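You operate a simulated robot arm through the tools that you are given. There is no shell and no other tool. Be economical: measure what you need, move in short steps, check, and stop when the job is done.

Carry out the task below with a simulated robot arm. There is one attempt and no reset: what you move stays moved.

TASK
Put two of the bolts from the top of the steel table on the gasket pack there.
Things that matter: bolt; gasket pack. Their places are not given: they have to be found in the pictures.

It is judged by the outcome, as a careful person would: the job done as asked, and still so three seconds after it is handed in. It fails if anything else is knocked over, pushed out of place, dropped, spilled or broken.

THE ROBOT
A 7-joint arm with a two-finger parallel gripper, fixed in place. Base frame: the origin is at the foot of the arm, x ahead of it, y to its left, z up; the work surface is at about z = 0. Lengths are in mm, angles in degrees, forces in N, time in s.
With the tool pointing down near the work surface it reaches from about 240 to 620 mm from the base axis. Its first joint turns from -66.0 to 66.0 degrees. Payload 2.6 kg.
Tool frame: the origin (TCP) lies between the finger pads and is the grasp point; the fingertips stand 30 mm ahead of it; z points along the fingers, y is the line along which they close. The gripper opens to 94 mm. The fingers are 28 mm wide and 10 mm thick; the gripper's body (50 by 96 mm) begins 55 mm behind the TCP.
Orientation is that of the tool frame in the base frame, as a unit quaternion [x, y, z, w]. With the fingers straight down and closing along the base's y, the tool's x points along the base's -x, its y along +y and its z along -z.

THE INTERFACE
- The arm moves only by the tool servo_tool. Its argument "series" is a list of rows, each an object of numbers (a shift or turn left out is 0, a gripper value left out holds the last): "wx", "wy", "wz": the turn, a rotation vector about the tool's x, y, z in degrees; "dx", "dy", "dz": the shift along the tool's x, y, z in mm; "claw": the finger opening in mm, from 0 to 94. In form: [{"wx": .., "wy": .., "wz": .., "dx": .., "dy": .., "dz": .., "claw": ..}, ...]. A call has 1 to 8 rows; each row is the pose to reach, as a shift and turn from the pose commanded when the call began, along the tool's axes at that moment. A row lasts 0.2 s, in which the tool goes at most 50 mm and 8.6 degrees; a call with a longer step from one row to the next is refused whole, and so is a gripper value outside its range. A pose out of reach is approached as far as the arm can. The call stops where the force on the tool passes 40 N (or 10 N more than at its start, if that is more) or the arm is blocked; 0.2 s more then pass. The fingers move at their own pace (about 72 mm/s each) and stop on an object; they squeeze with about 38 N. The grip force told is the motor's: it shows also when the fingers shut on nothing. Time passes only in rows, and 0.2 s behind the last, so rows that repeat a pose let the fingers close. It gives the time, the measured TCP pose, the force on the tool (base axes), the opening and the grip force at its end, in the units of the frame above (readings bear some noise).
- Cameras (640 x 400 px; columns grow to the right, rows downward): "scene" is fixed at [40.6, 438.5, 563]; the picture's right is [-0.72, -0.69, 0.00], its down [-0.42, 0.43, -0.80] and it looks along [0.56, -0.57, -0.60] (base axes); focal length 332 px, centre (320, 200). "wrist" rides on the gripper at [-37, 0, -58] in the tool frame; the picture's right is [0.00, -1.00, 0.00], its down [0.97, 0.00, -0.24] and it looks along [0.24, 0.00, 0.97] (tool axes); focal length 218 px, centre (320, 200).
- snapshot(camera): a new picture of that camera. No time passes.
- pixel_to_xyz(camera, pixels): for up to 12 pixels [column, row] of the newest picture of that camera ("zoom" is the newest enlarged one), the place [x, y, z] in the base frame of the surface seen there, good to about 2 mm. No time passes.
- inspect(camera, box): a new picture of the part [left, top, right, bottom] of that camera's present view, enlarged. No time passes.
- hand_in(): hands the job in; it is judged then, once.

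Work in short steps. Measure before you move; look again where a grasp or a placing could have gone wrong, and mend it. You have 60 turns and 20 pictures in all, the two below and enlarged ones among them. Open the gripper and draw the arm clear of the work before you hand the job in, unless the task says otherwise; then end with one line.

The tools are called after "Request:" as a command line: name --argument value ..., lists and objects as JSON in quotes. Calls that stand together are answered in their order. servo_tool: Moves the arm, as the interface text tells. Its arguments: {"type":"object","properties":{"series":{"type":"array","items":{"type":"object","properties":{"wx":{"type":"number"},"wy":{"type":"number"},"wz":{"type":"number"},"dx":{"type":"number"},"dy":{"type":"number"},"dz":{"type":"number"},"claw":{"type":"number"}}}}},"required":["series"]} The other tools are called the same way: snapshot (camera) takes a picture; pixel_to_xyz (camera, pixels) gives the place of the surface under pixels of a picture; inspect (camera, box) takes an enlarged picture of a part of a camera's view; hand_in () hands the job in.

At the start:

```text
clock: 0.0
tcp_pos: [485.1, 12.4, 255.7]
ee_rot: [0.0, 1.0, 0.0, 0.0]
contact_force: [0.0, 1.0, -0.7]
finger_gap: 94.1
finger_force: 0.0
```

scene: 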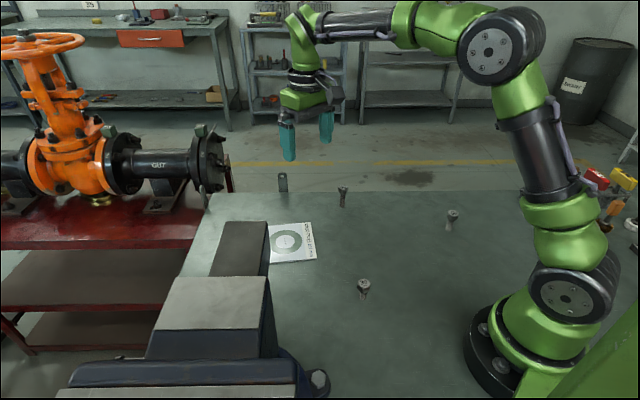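
wrist: 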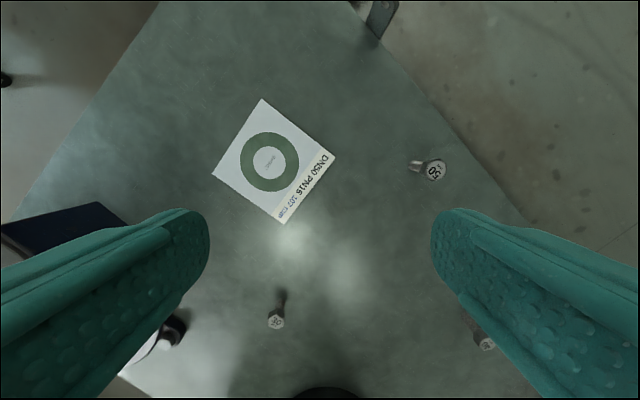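

The pictures show three bolts, apparently standing (scene (343,195), (452,218), (364,288)), and the gasket pack at scene (290,242). I'll enlarge these areas and measure them.

Request:
inspect --camera "scene" --box '[240, 160, 480, 310]'

Request:
pixel_to_xyz --camera "wrist" --pixels '[[263, 100], [334, 157], [285, 222], [212, 174], [270, 162], [435, 169], [413, 166], [276, 321], [282, 293], [486, 344], [350, 240], [380, 15]]'

```text
2.67 times, centred on (360, 235) of scene
```

zoom: 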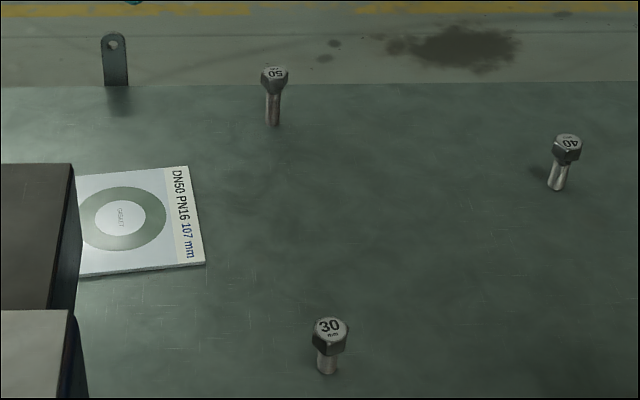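

```text
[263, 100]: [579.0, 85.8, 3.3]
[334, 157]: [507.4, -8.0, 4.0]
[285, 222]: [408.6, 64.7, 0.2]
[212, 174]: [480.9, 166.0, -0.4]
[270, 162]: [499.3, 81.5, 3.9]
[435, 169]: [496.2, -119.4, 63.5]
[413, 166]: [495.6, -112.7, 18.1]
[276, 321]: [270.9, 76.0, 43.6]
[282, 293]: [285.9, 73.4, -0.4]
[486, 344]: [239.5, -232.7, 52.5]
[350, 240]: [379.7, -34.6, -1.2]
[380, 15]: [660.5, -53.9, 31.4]
```

The bolts stand head up (50, 40 and 30 mm). The pack is about 4 mm thick with its centre near (494,79). I'll measure the 50 and 30 heads and the vise's extent in the zoom.

Request:
pixel_to_xyz --camera "zoom" --pixels '[[274, 73], [273, 84], [273, 110], [273, 122], [329, 325], [329, 345], [327, 368], [70, 166], [72, 310], [115, 40], [205, 264], [566, 142]]'

Request:
inspect --camera "wrist" --box '[400, 140, 464, 180]'

```text
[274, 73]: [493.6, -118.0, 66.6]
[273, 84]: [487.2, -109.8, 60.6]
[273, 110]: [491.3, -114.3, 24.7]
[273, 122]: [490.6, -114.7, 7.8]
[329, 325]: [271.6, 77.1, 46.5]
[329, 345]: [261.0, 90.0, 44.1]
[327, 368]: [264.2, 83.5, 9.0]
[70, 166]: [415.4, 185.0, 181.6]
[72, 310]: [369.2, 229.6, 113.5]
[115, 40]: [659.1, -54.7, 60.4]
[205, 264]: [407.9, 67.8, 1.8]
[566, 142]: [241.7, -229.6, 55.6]
```

```text
10.00 times, centred on (432, 160) of wrist
```

zoom: 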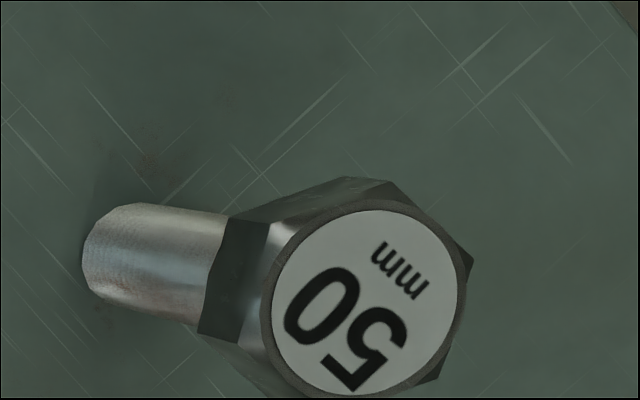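

The 50 bolt is at about (495,-118) with its top at z≈66, and the 30 at about (268,80) with its top at z≈46. I'll hover over the 50 with a slight turn to align with its hex flats, then look.

Request:
servo_tool --series '[{"dx": -3, "dy": -35, "dz": 25, "wz": 2, "claw": 70}, {"dx": -5, "dy": -70, "dz": 55, "wz": 4}, {"dx": -8, "dy": -105, "dz": 85, "wz": 6}, {"dx": -10, "dy": -130, "dz": 118, "wz": 8}, {"dx": -10, "dy": -130, "dz": 130, "wz": 8}, {"dx": -10, "dy": -130, "dz": 130, "wz": 8}]'

Request:
snapshot --camera "wrist"

```text
clock: 1.4
tcp_pos: [493.3, -117.6, 124.2]
ee_rot: [0.069, 0.998, -0.001, 0.0]
contact_force: [-0.1, 0.5, 0.6]
finger_gap: 70.2
finger_force: 0.0
```

```text
15 pictures are left
```

wrist: 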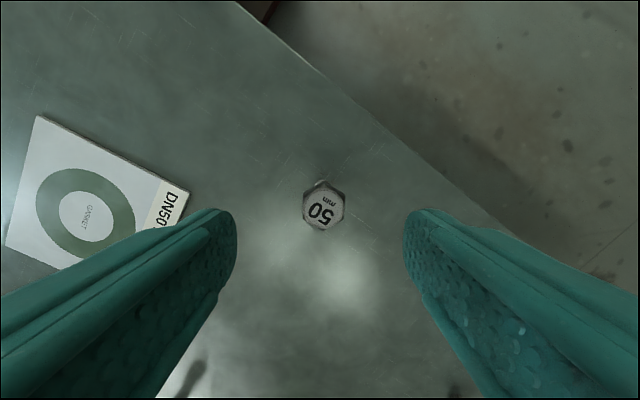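

The head is at (323,207) with its flats facing the fingers. I'll check its place precisely.

Request:
pixel_to_xyz --camera "wrist" --pixels '[[323, 207], [305, 207], [341, 207], [323, 192], [323, 226], [38, 117], [180, 185], [90, 208]]'

```text
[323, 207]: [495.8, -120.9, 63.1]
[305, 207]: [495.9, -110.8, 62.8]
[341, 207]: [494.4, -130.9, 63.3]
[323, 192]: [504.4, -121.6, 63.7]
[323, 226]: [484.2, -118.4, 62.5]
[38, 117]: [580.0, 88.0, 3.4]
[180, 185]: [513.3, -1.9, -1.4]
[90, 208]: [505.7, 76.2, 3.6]
```

The head centre is about (495,-120) with its top at 63. I'll go down to TCP z≈54 and close.

Request:
servo_tool --series '[{"dx": -2, "dy": -2.5, "dz": 30}, {"dx": -2, "dy": -2.5, "dz": 55}, {"dx": -2, "dy": -2.5, "dz": 70}, {"dx": -2, "dy": -2.5, "dz": 70}, {"dx": -2, "dy": -2.5, "dz": 70, "claw": 10}, {"dx": -2, "dy": -2.5, "dz": 70, "claw": 10}, {"dx": -2, "dy": -2.5, "dz": 70, "claw": 10}]'

```text
clock: 3.0
tcp_pos: [497.9, -118.8, 56.4]
ee_rot: [0.07, 0.998, 0.001, 0.0]
contact_force: [-0.1, -0.2, -0.9]
finger_gap: 23.7
finger_force: 37.9
```

Gripped (gap 23.7). I'll lift it 50 mm, then carry it over the pack towards (530,75).

Request:
servo_tool --series '[{"dz": -25}, {"dz": -50}, {"dz": -50, "dx": -1, "dy": 40}, {"dz": -50, "dx": -2, "dy": 80}, {"dz": -50, "dx": -3, "dy": 120}, {"dz": -50, "dx": -4, "dy": 160}, {"dz": -50, "dx": -4.5, "dy": 196}, {"dz": -50, "dx": -4.5, "dy": 196}]'

Request:
snapshot --camera "scene"

```text
clock: 4.8
tcp_pos: [529.1, 73.2, 106.0]
ee_rot: [0.069, 0.998, 0.0, -0.001]
contact_force: [0.4, -0.1, -0.4]
finger_gap: 23.7
finger_force: 37.9
```

```text
14 pictures are left
```

scene: 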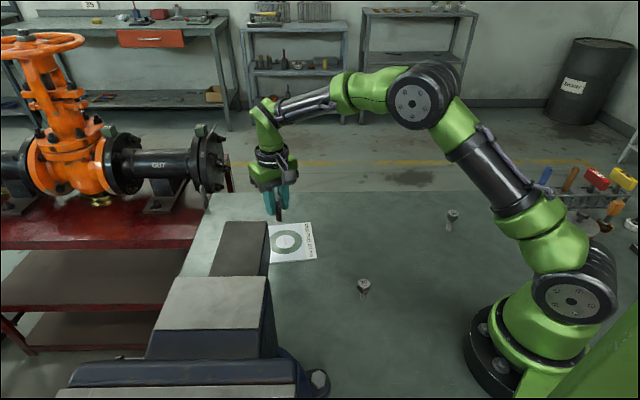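

The bolt hangs over the pack. I'll lower it slowly until it touches.

Request:
servo_tool --series '[{"dz": 20}, {"dz": 36}, {"dz": 41}, {"dz": 43}, {"dz": 44}, {"dz": 44}]'

```text
clock: 6.2
tcp_pos: [528.2, 73.6, 61.4]
ee_rot: [0.07, 0.998, 0.0, 0.0]
contact_force: [0.7, -0.6, -1.1]
finger_gap: 23.3
finger_force: 38.5
```

Request:
inspect --camera "scene" --box '[240, 180, 336, 240]'

Request:
servo_tool --series '[{"dz": 0.7}, {"dz": 1.4}, {"dz": 1.4}]'

```text
6.67 times, centred on (288, 210) of scene
```

zoom: 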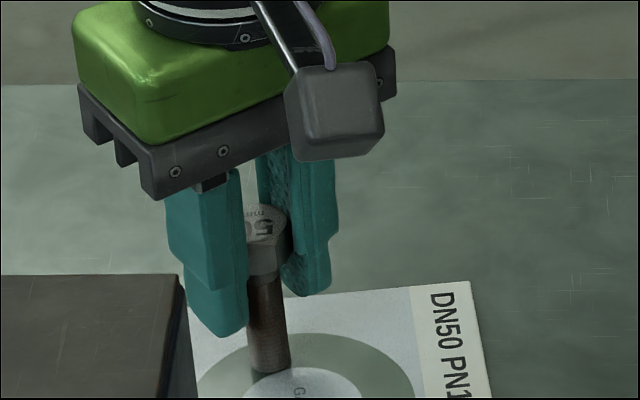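

```text
clock: 7.0
tcp_pos: [529.4, 73.0, 61.1]
ee_rot: [0.07, 0.998, 0.001, 0.001]
contact_force: [-3.9, -0.1, 12.4]
finger_gap: 23.5
finger_force: 38.4
```

Contact is felt (12 N). I'll ease up a little, release, and look.

Request:
servo_tool --series '[{"dz": -0.7}, {"dz": -0.7, "claw": 30}, {"dz": -0.7, "claw": 60}, {"dz": -0.7, "claw": 60}]'

Request:
inspect --camera "scene" --box '[240, 180, 336, 240]'

```text
clock: 8.0
tcp_pos: [529.4, 72.7, 59.6]
ee_rot: [0.07, 0.998, 0.0, 0.0]
contact_force: [0.3, 0.4, -0.4]
finger_gap: 60.0
finger_force: 0.1
```

```text
6.67 times, centred on (288, 210) of scene
```

zoom: 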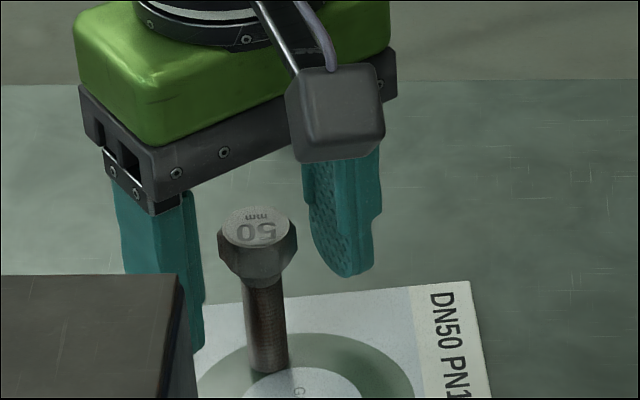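

The 50 stands well on the pack. I'll go straight up, then across to above the 30 bolt.

Request:
servo_tool --series '[{"dz": -30}, {"dz": -65}, {"dz": -85, "dx": 40, "dy": -5}, {"dz": -85, "dx": 85, "dy": -10}, {"dz": -85, "dx": 130, "dy": -15}, {"dz": -85, "dx": 175, "dy": -20}, {"dz": -85, "dx": 215, "dy": -25}, {"dz": -75, "dx": 257, "dy": -30}]'

Request:
snapshot --camera "wrist"

```text
clock: 9.8
tcp_pos: [269.4, 79.3, 137.4]
ee_rot: [0.07, 0.998, 0.0, 0.0]
contact_force: [0.2, 0.6, -0.6]
finger_gap: 60.0
finger_force: 0.1
```

```text
11 pictures are left
```

wrist: 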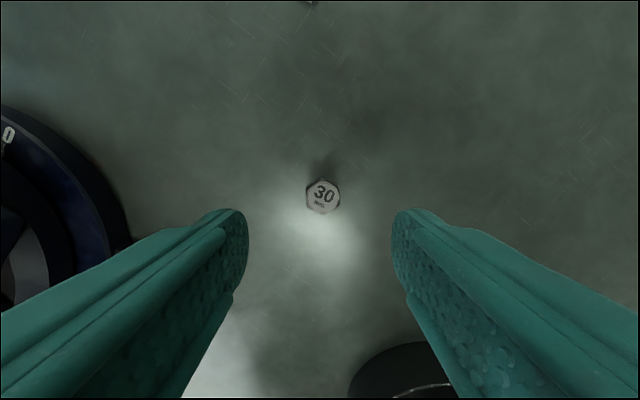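

The 30 head is at (323,197) and the vise base is to the left. I'll enlarge the head and measure both.

Request:
pixel_to_xyz --camera "wrist" --pixels '[[323, 196], [307, 196], [339, 196], [323, 182], [323, 212], [128, 225], [100, 170], [20, 200], [60, 220], [400, 370]]'

Request:
inspect --camera "wrist" --box '[288, 175, 352, 215]'

```text
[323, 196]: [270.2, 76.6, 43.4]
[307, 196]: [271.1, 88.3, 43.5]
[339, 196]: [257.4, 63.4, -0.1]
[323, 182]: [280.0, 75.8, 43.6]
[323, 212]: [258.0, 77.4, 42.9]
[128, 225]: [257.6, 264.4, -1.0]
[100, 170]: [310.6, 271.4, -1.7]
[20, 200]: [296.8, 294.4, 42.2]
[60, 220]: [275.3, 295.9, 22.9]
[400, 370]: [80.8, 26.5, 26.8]
```

```text
10.00 times, centred on (320, 195) of wrist
```

zoom: 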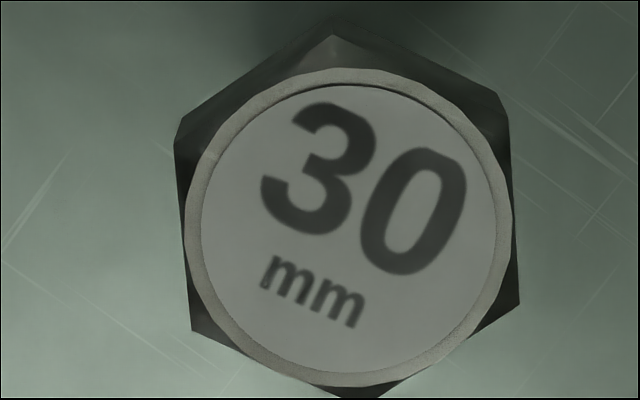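

It's well aligned, with the centre at about (269.5,76.5). I'll go down to TCP z≈37 and close.

Request:
servo_tool --series '[{"dy": -2.8, "dz": 40}, {"dy": -2.8, "dz": 75}, {"dy": -2.8, "dz": 95}, {"dy": -2.8, "dz": 100}, {"dy": -2.8, "dz": 100}, {"dy": -2.8, "dz": 100, "claw": 10}, {"dy": -2.8, "dz": 100, "claw": 10}, {"dy": -2.8, "dz": 100, "claw": 10}]'

```text
clock: 11.6
tcp_pos: [268.6, 77.0, 35.7]
ee_rot: [0.069, 0.998, -0.001, 0.0]
contact_force: [-0.6, 0.2, 0.2]
finger_gap: 23.4
finger_force: 37.9
```

Gripped (23.4). I'll lift it and carry it to above (462,70).

Request:
servo_tool --series '[{"dz": -30}, {"dz": -60}, {"dz": -60, "dx": -40, "dy": 4}, {"dz": -60, "dx": -80, "dy": 8}, {"dz": -60, "dx": -120, "dy": 12}, {"dz": -60, "dx": -160, "dy": 16}, {"dz": -60, "dx": -192, "dy": 20}, {"dz": -60, "dx": -192, "dy": 20}]'

Request:
inspect --camera "scene" --box '[240, 160, 368, 240]'

```text
clock: 13.4
tcp_pos: [459.4, 71.4, 96.2]
ee_rot: [0.07, 0.998, 0.0, 0.0]
contact_force: [0.1, 0.4, -0.8]
finger_gap: 9.9
finger_force: 0.1
```

```text
5.00 times, centred on (304, 200) of scene
```

zoom: 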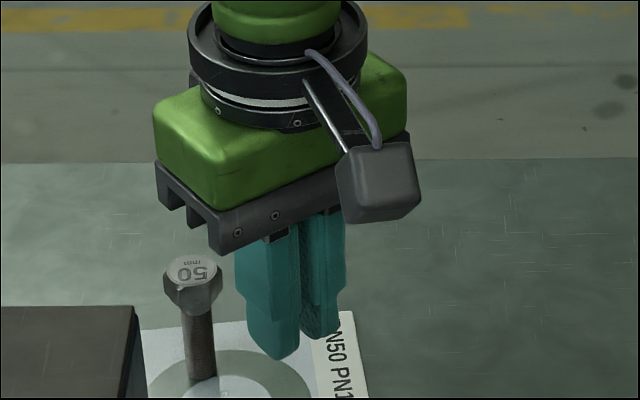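

The gap fell to 9.9, so the 30 bolt slipped out. I'll look for where it is.

Request:
snapshot --camera "scene"

Request:
snapshot --camera "wrist"

```text
8 pictures are left
```

scene: 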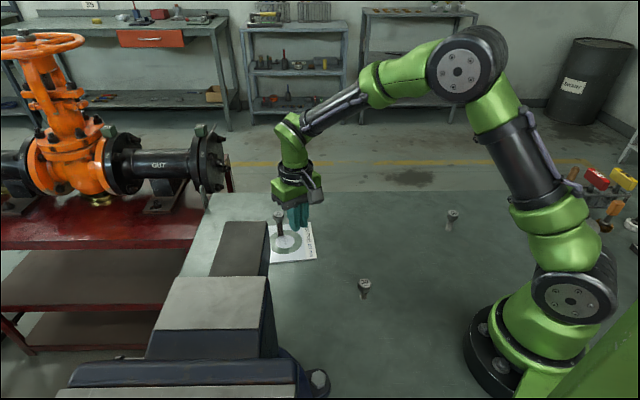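

```text
7 pictures are left
```

wrist: 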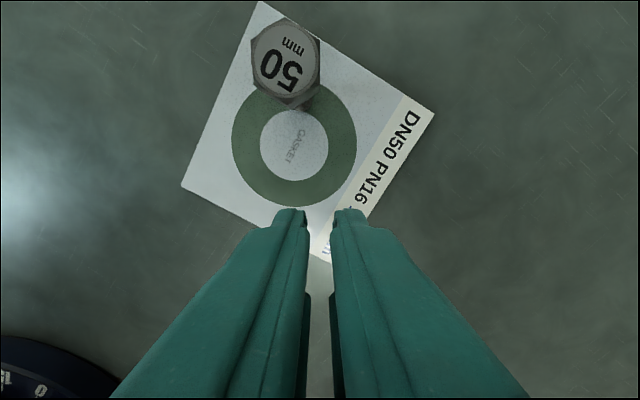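

The 30 bolt still stands near where it was, scene (364,288). I'll measure it to see whether it moved.

Request:
inspect --camera "scene" --box '[332, 260, 396, 300]'

Request:
pixel_to_xyz --camera "scene" --pixels '[[364, 282], [363, 297], [453, 212], [451, 228]]'

```text
10.00 times, centred on (364, 280) of scene
```

zoom: 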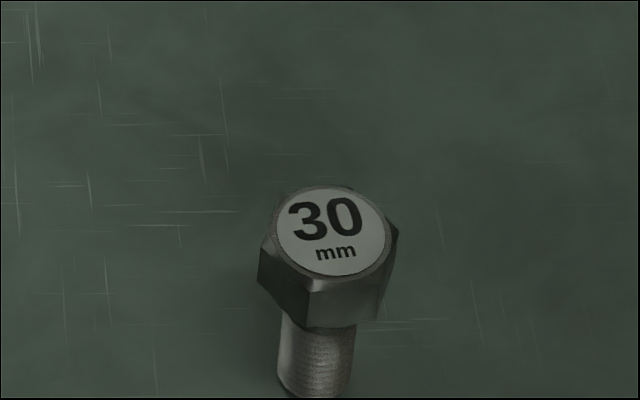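

```text
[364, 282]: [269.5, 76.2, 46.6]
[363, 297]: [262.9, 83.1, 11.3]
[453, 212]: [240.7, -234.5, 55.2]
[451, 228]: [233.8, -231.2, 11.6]
```

The 30 hasn't moved at all, so it seems stuck to the table; forcing it is unwise. I'll use the 40 bolt near (241,-233) instead: lift, then travel there in two calls.

Request:
servo_tool --series '[{"dz": -30}, {"dz": -40, "dx": 20, "dy": -38}, {"dz": -40, "dx": 40, "dy": -77}, {"dz": -40, "dx": 60, "dy": -115}, {"dz": -40, "dx": 80, "dy": -153}, {"dz": -40, "dx": 100, "dy": -191}, {"dz": -40, "dx": 120, "dy": -230}, {"dz": -40, "dx": 140, "dy": -268}]'

Request:
servo_tool --series '[{"dx": 17, "dy": -32, "claw": 60}, {"dx": 33, "dy": -63}, {"dx": 33, "dy": -63}]'

Request:
inspect --camera "wrist" --box '[240, 150, 400, 250]'

```text
clock: 15.2
tcp_pos: [284.3, -176.2, 138.0]
ee_rot: [0.07, 0.998, 0.001, 0.0]
contact_force: [0.7, 0.5, 0.1]
finger_gap: 9.8
finger_force: 0.0
```

```text
clock: 16.0
tcp_pos: [244.6, -233.2, 137.6]
ee_rot: [0.069, 0.998, 0.0, 0.0]
contact_force: [-0.1, 0.0, 0.0]
finger_gap: 60.1
finger_force: 0.0
```

```text
4.00 times, centred on (320, 200) of wrist
```

zoom: 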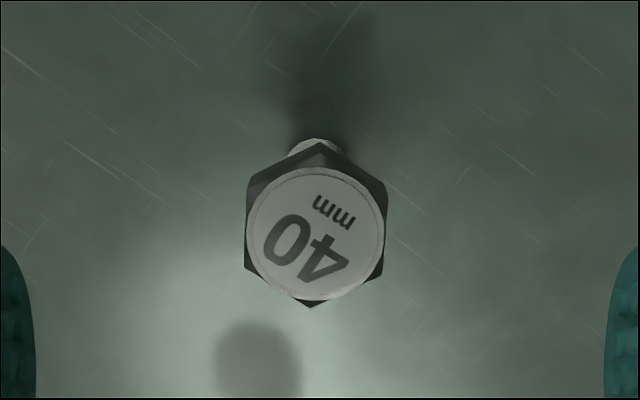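

Its flats again face the fingers. I'll measure the head centre.

Request:
pixel_to_xyz --camera "zoom" --pixels '[[316, 235], [250, 235], [384, 235], [316, 172], [316, 297]]'

```text
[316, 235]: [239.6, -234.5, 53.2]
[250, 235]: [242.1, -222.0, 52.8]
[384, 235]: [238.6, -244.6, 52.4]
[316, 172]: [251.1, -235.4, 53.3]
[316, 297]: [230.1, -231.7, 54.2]
```

Centre is about (240.5,-233.5), top 53. I'll go down to TCP z≈46.5, grip, and lift only slightly next to check.

Request:
servo_tool --series '[{"dx": 4, "dy": -0.6, "dz": 40}, {"dx": 4, "dy": -0.6, "dz": 75}, {"dx": 4, "dy": -0.6, "dz": 91}, {"dx": 4, "dy": -0.6, "dz": 91}, {"dx": 4, "dy": -0.6, "dz": 91, "claw": 10}, {"dx": 4, "dy": -0.6, "dz": 91, "claw": 10}, {"dx": 4, "dy": -0.6, "dz": 91, "claw": 10}, {"dx": 4, "dy": -0.6, "dz": 91, "claw": 10}]'

Request:
servo_tool --series '[{"dz": -5}, {"dz": -15}, {"dz": -30}, {"dz": -30}]'

```text
clock: 17.8
tcp_pos: [241.9, -232.0, 46.4]
ee_rot: [0.069, 0.998, 0.0, 0.0]
contact_force: [0.2, 0.1, 0.2]
finger_gap: 23.5
finger_force: 37.8
```

```text
clock: 18.8
tcp_pos: [240.0, -233.5, 75.1]
ee_rot: [0.07, 0.998, 0.0, 0.0]
contact_force: [0.2, 0.1, -1.3]
finger_gap: 23.4
finger_force: 37.4
```

It's held and lifted (gap 23.4). I'll carry it at z≈105 to above (460,68).

Request:
servo_tool --series '[{"dz": -30}, {"dz": -30, "dx": -20, "dy": 38}, {"dz": -30, "dx": -40, "dy": 75}, {"dz": -30, "dx": -60, "dy": 113}, {"dz": -30, "dx": -80, "dy": 150}, {"dz": -30, "dx": -100, "dy": 188}, {"dz": -30, "dx": -120, "dy": 226}]'

Request:
servo_tool --series '[{"dx": -18, "dy": 34}, {"dx": -37, "dy": 69}, {"dx": -55, "dy": 103}, {"dx": -55, "dy": 103}, {"dx": -55, "dy": 103}]'

Request:
inspect --camera "scene" --box '[240, 180, 368, 260]'

```text
clock: 20.4
tcp_pos: [391.3, -26.4, 103.4]
ee_rot: [0.069, 0.998, 0.001, -0.001]
contact_force: [0.1, 0.6, -0.9]
finger_gap: 23.5
finger_force: 37.6
```

```text
clock: 21.6
tcp_pos: [460.9, 68.9, 103.6]
ee_rot: [0.07, 0.998, 0.0, 0.0]
contact_force: [-0.9, -0.2, -1.7]
finger_gap: 23.7
finger_force: 38.2
```

```text
5.00 times, centred on (304, 220) of scene
```

zoom: 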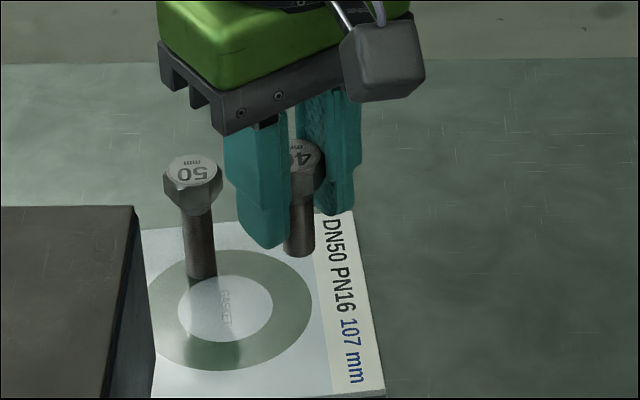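

It's held over the pack, clear of the 50. I'll lower it until it touches.

Request:
servo_tool --series '[{"dz": 25}, {"dz": 42}, {"dz": 49}, {"dz": 51}, {"dz": 52.5}, {"dz": 53}, {"dz": 53}]'

```text
clock: 23.2
tcp_pos: [458.2, 66.2, 51.5]
ee_rot: [0.07, 0.998, 0.0, 0.0]
contact_force: [-0.5, 0.3, -0.1]
finger_gap: 23.4
finger_force: 37.8
```

Request:
servo_tool --series '[{"dz": 0.5}, {"dz": 1}, {"dz": 1}]'

```text
clock: 24.0
tcp_pos: [460.0, 66.0, 51.1]
ee_rot: [0.069, 0.998, -0.001, 0.0]
contact_force: [0.1, 0.2, 0.0]
finger_gap: 23.6
finger_force: 38.0
```

Request:
servo_tool --series '[{"dz": 0.5}, {"dz": 1}, {"dz": 1}]'

```text
clock: 24.8
tcp_pos: [460.9, 67.6, 50.9]
ee_rot: [0.07, 0.998, 0.0, 0.001]
contact_force: [-2.0, -1.1, 6.2]
finger_gap: 23.3
finger_force: 38.1
```

It touches (6 N). I'll release and look.

Request:
servo_tool --series '[{"dz": -0.3, "claw": 26}, {"dz": -0.3, "claw": 55}, {"dz": -0.3, "claw": 55}, {"dz": -0.3, "claw": 55}]'

Request:
inspect --camera "scene" --box '[240, 180, 368, 260]'

```text
clock: 25.8
tcp_pos: [459.4, 67.5, 50.9]
ee_rot: [0.07, 0.998, 0.001, 0.0]
contact_force: [-0.2, 0.1, 0.1]
finger_gap: 55.0
finger_force: 0.1
```

```text
5.00 times, centred on (304, 220) of scene
```

zoom: 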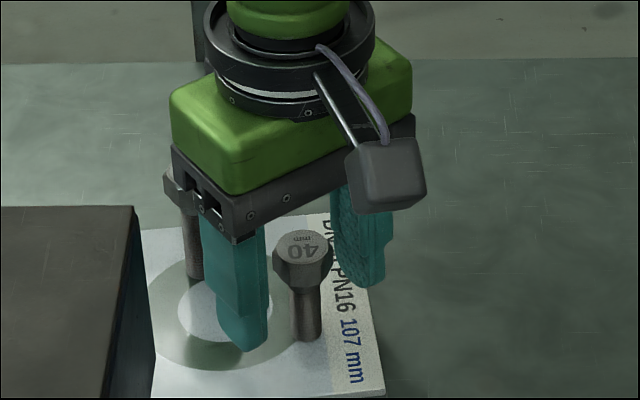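

The 40 stands on the pack. I'll raise the arm straight up, well clear, and take a last look.

Request:
servo_tool --series '[{"dz": -25}, {"dz": -60}, {"dz": -100}, {"dz": -140}, {"dz": -170, "dy": -35}, {"dz": -180, "dy": -80}, {"dz": -180, "dy": -125}, {"dz": -180, "dy": -125}]'

Request:
snapshot --camera "scene"

```text
clock: 27.6
tcp_pos: [440.4, -60.7, 233.8]
ee_rot: [0.07, 0.998, -0.001, -0.001]
contact_force: [-0.3, -0.1, 0.1]
finger_gap: 55.1
finger_force: 0.1
```

```text
2 pictures are left
```

scene: 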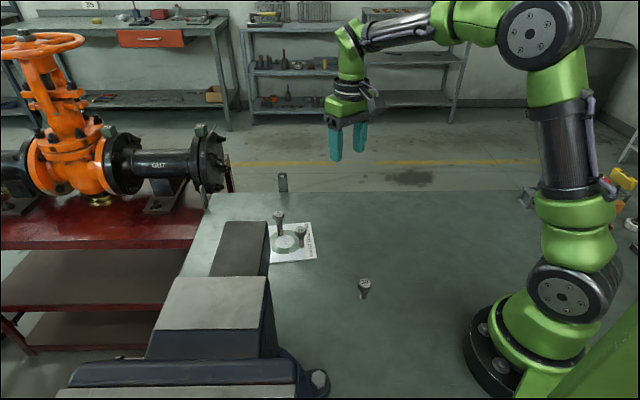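

Both bolts stand on the pack at scene (279,225) and (301,235), nothing else has moved, and the arm is clear. I'm handing the job in.

Request:
hand_in

```text
The job is handed in.
```

The 50 mm and 40 mm bolts now stand on the gasket pack; I tried the 30 mm bolt too, but it slipped from the grip without moving, so I left it in its place.
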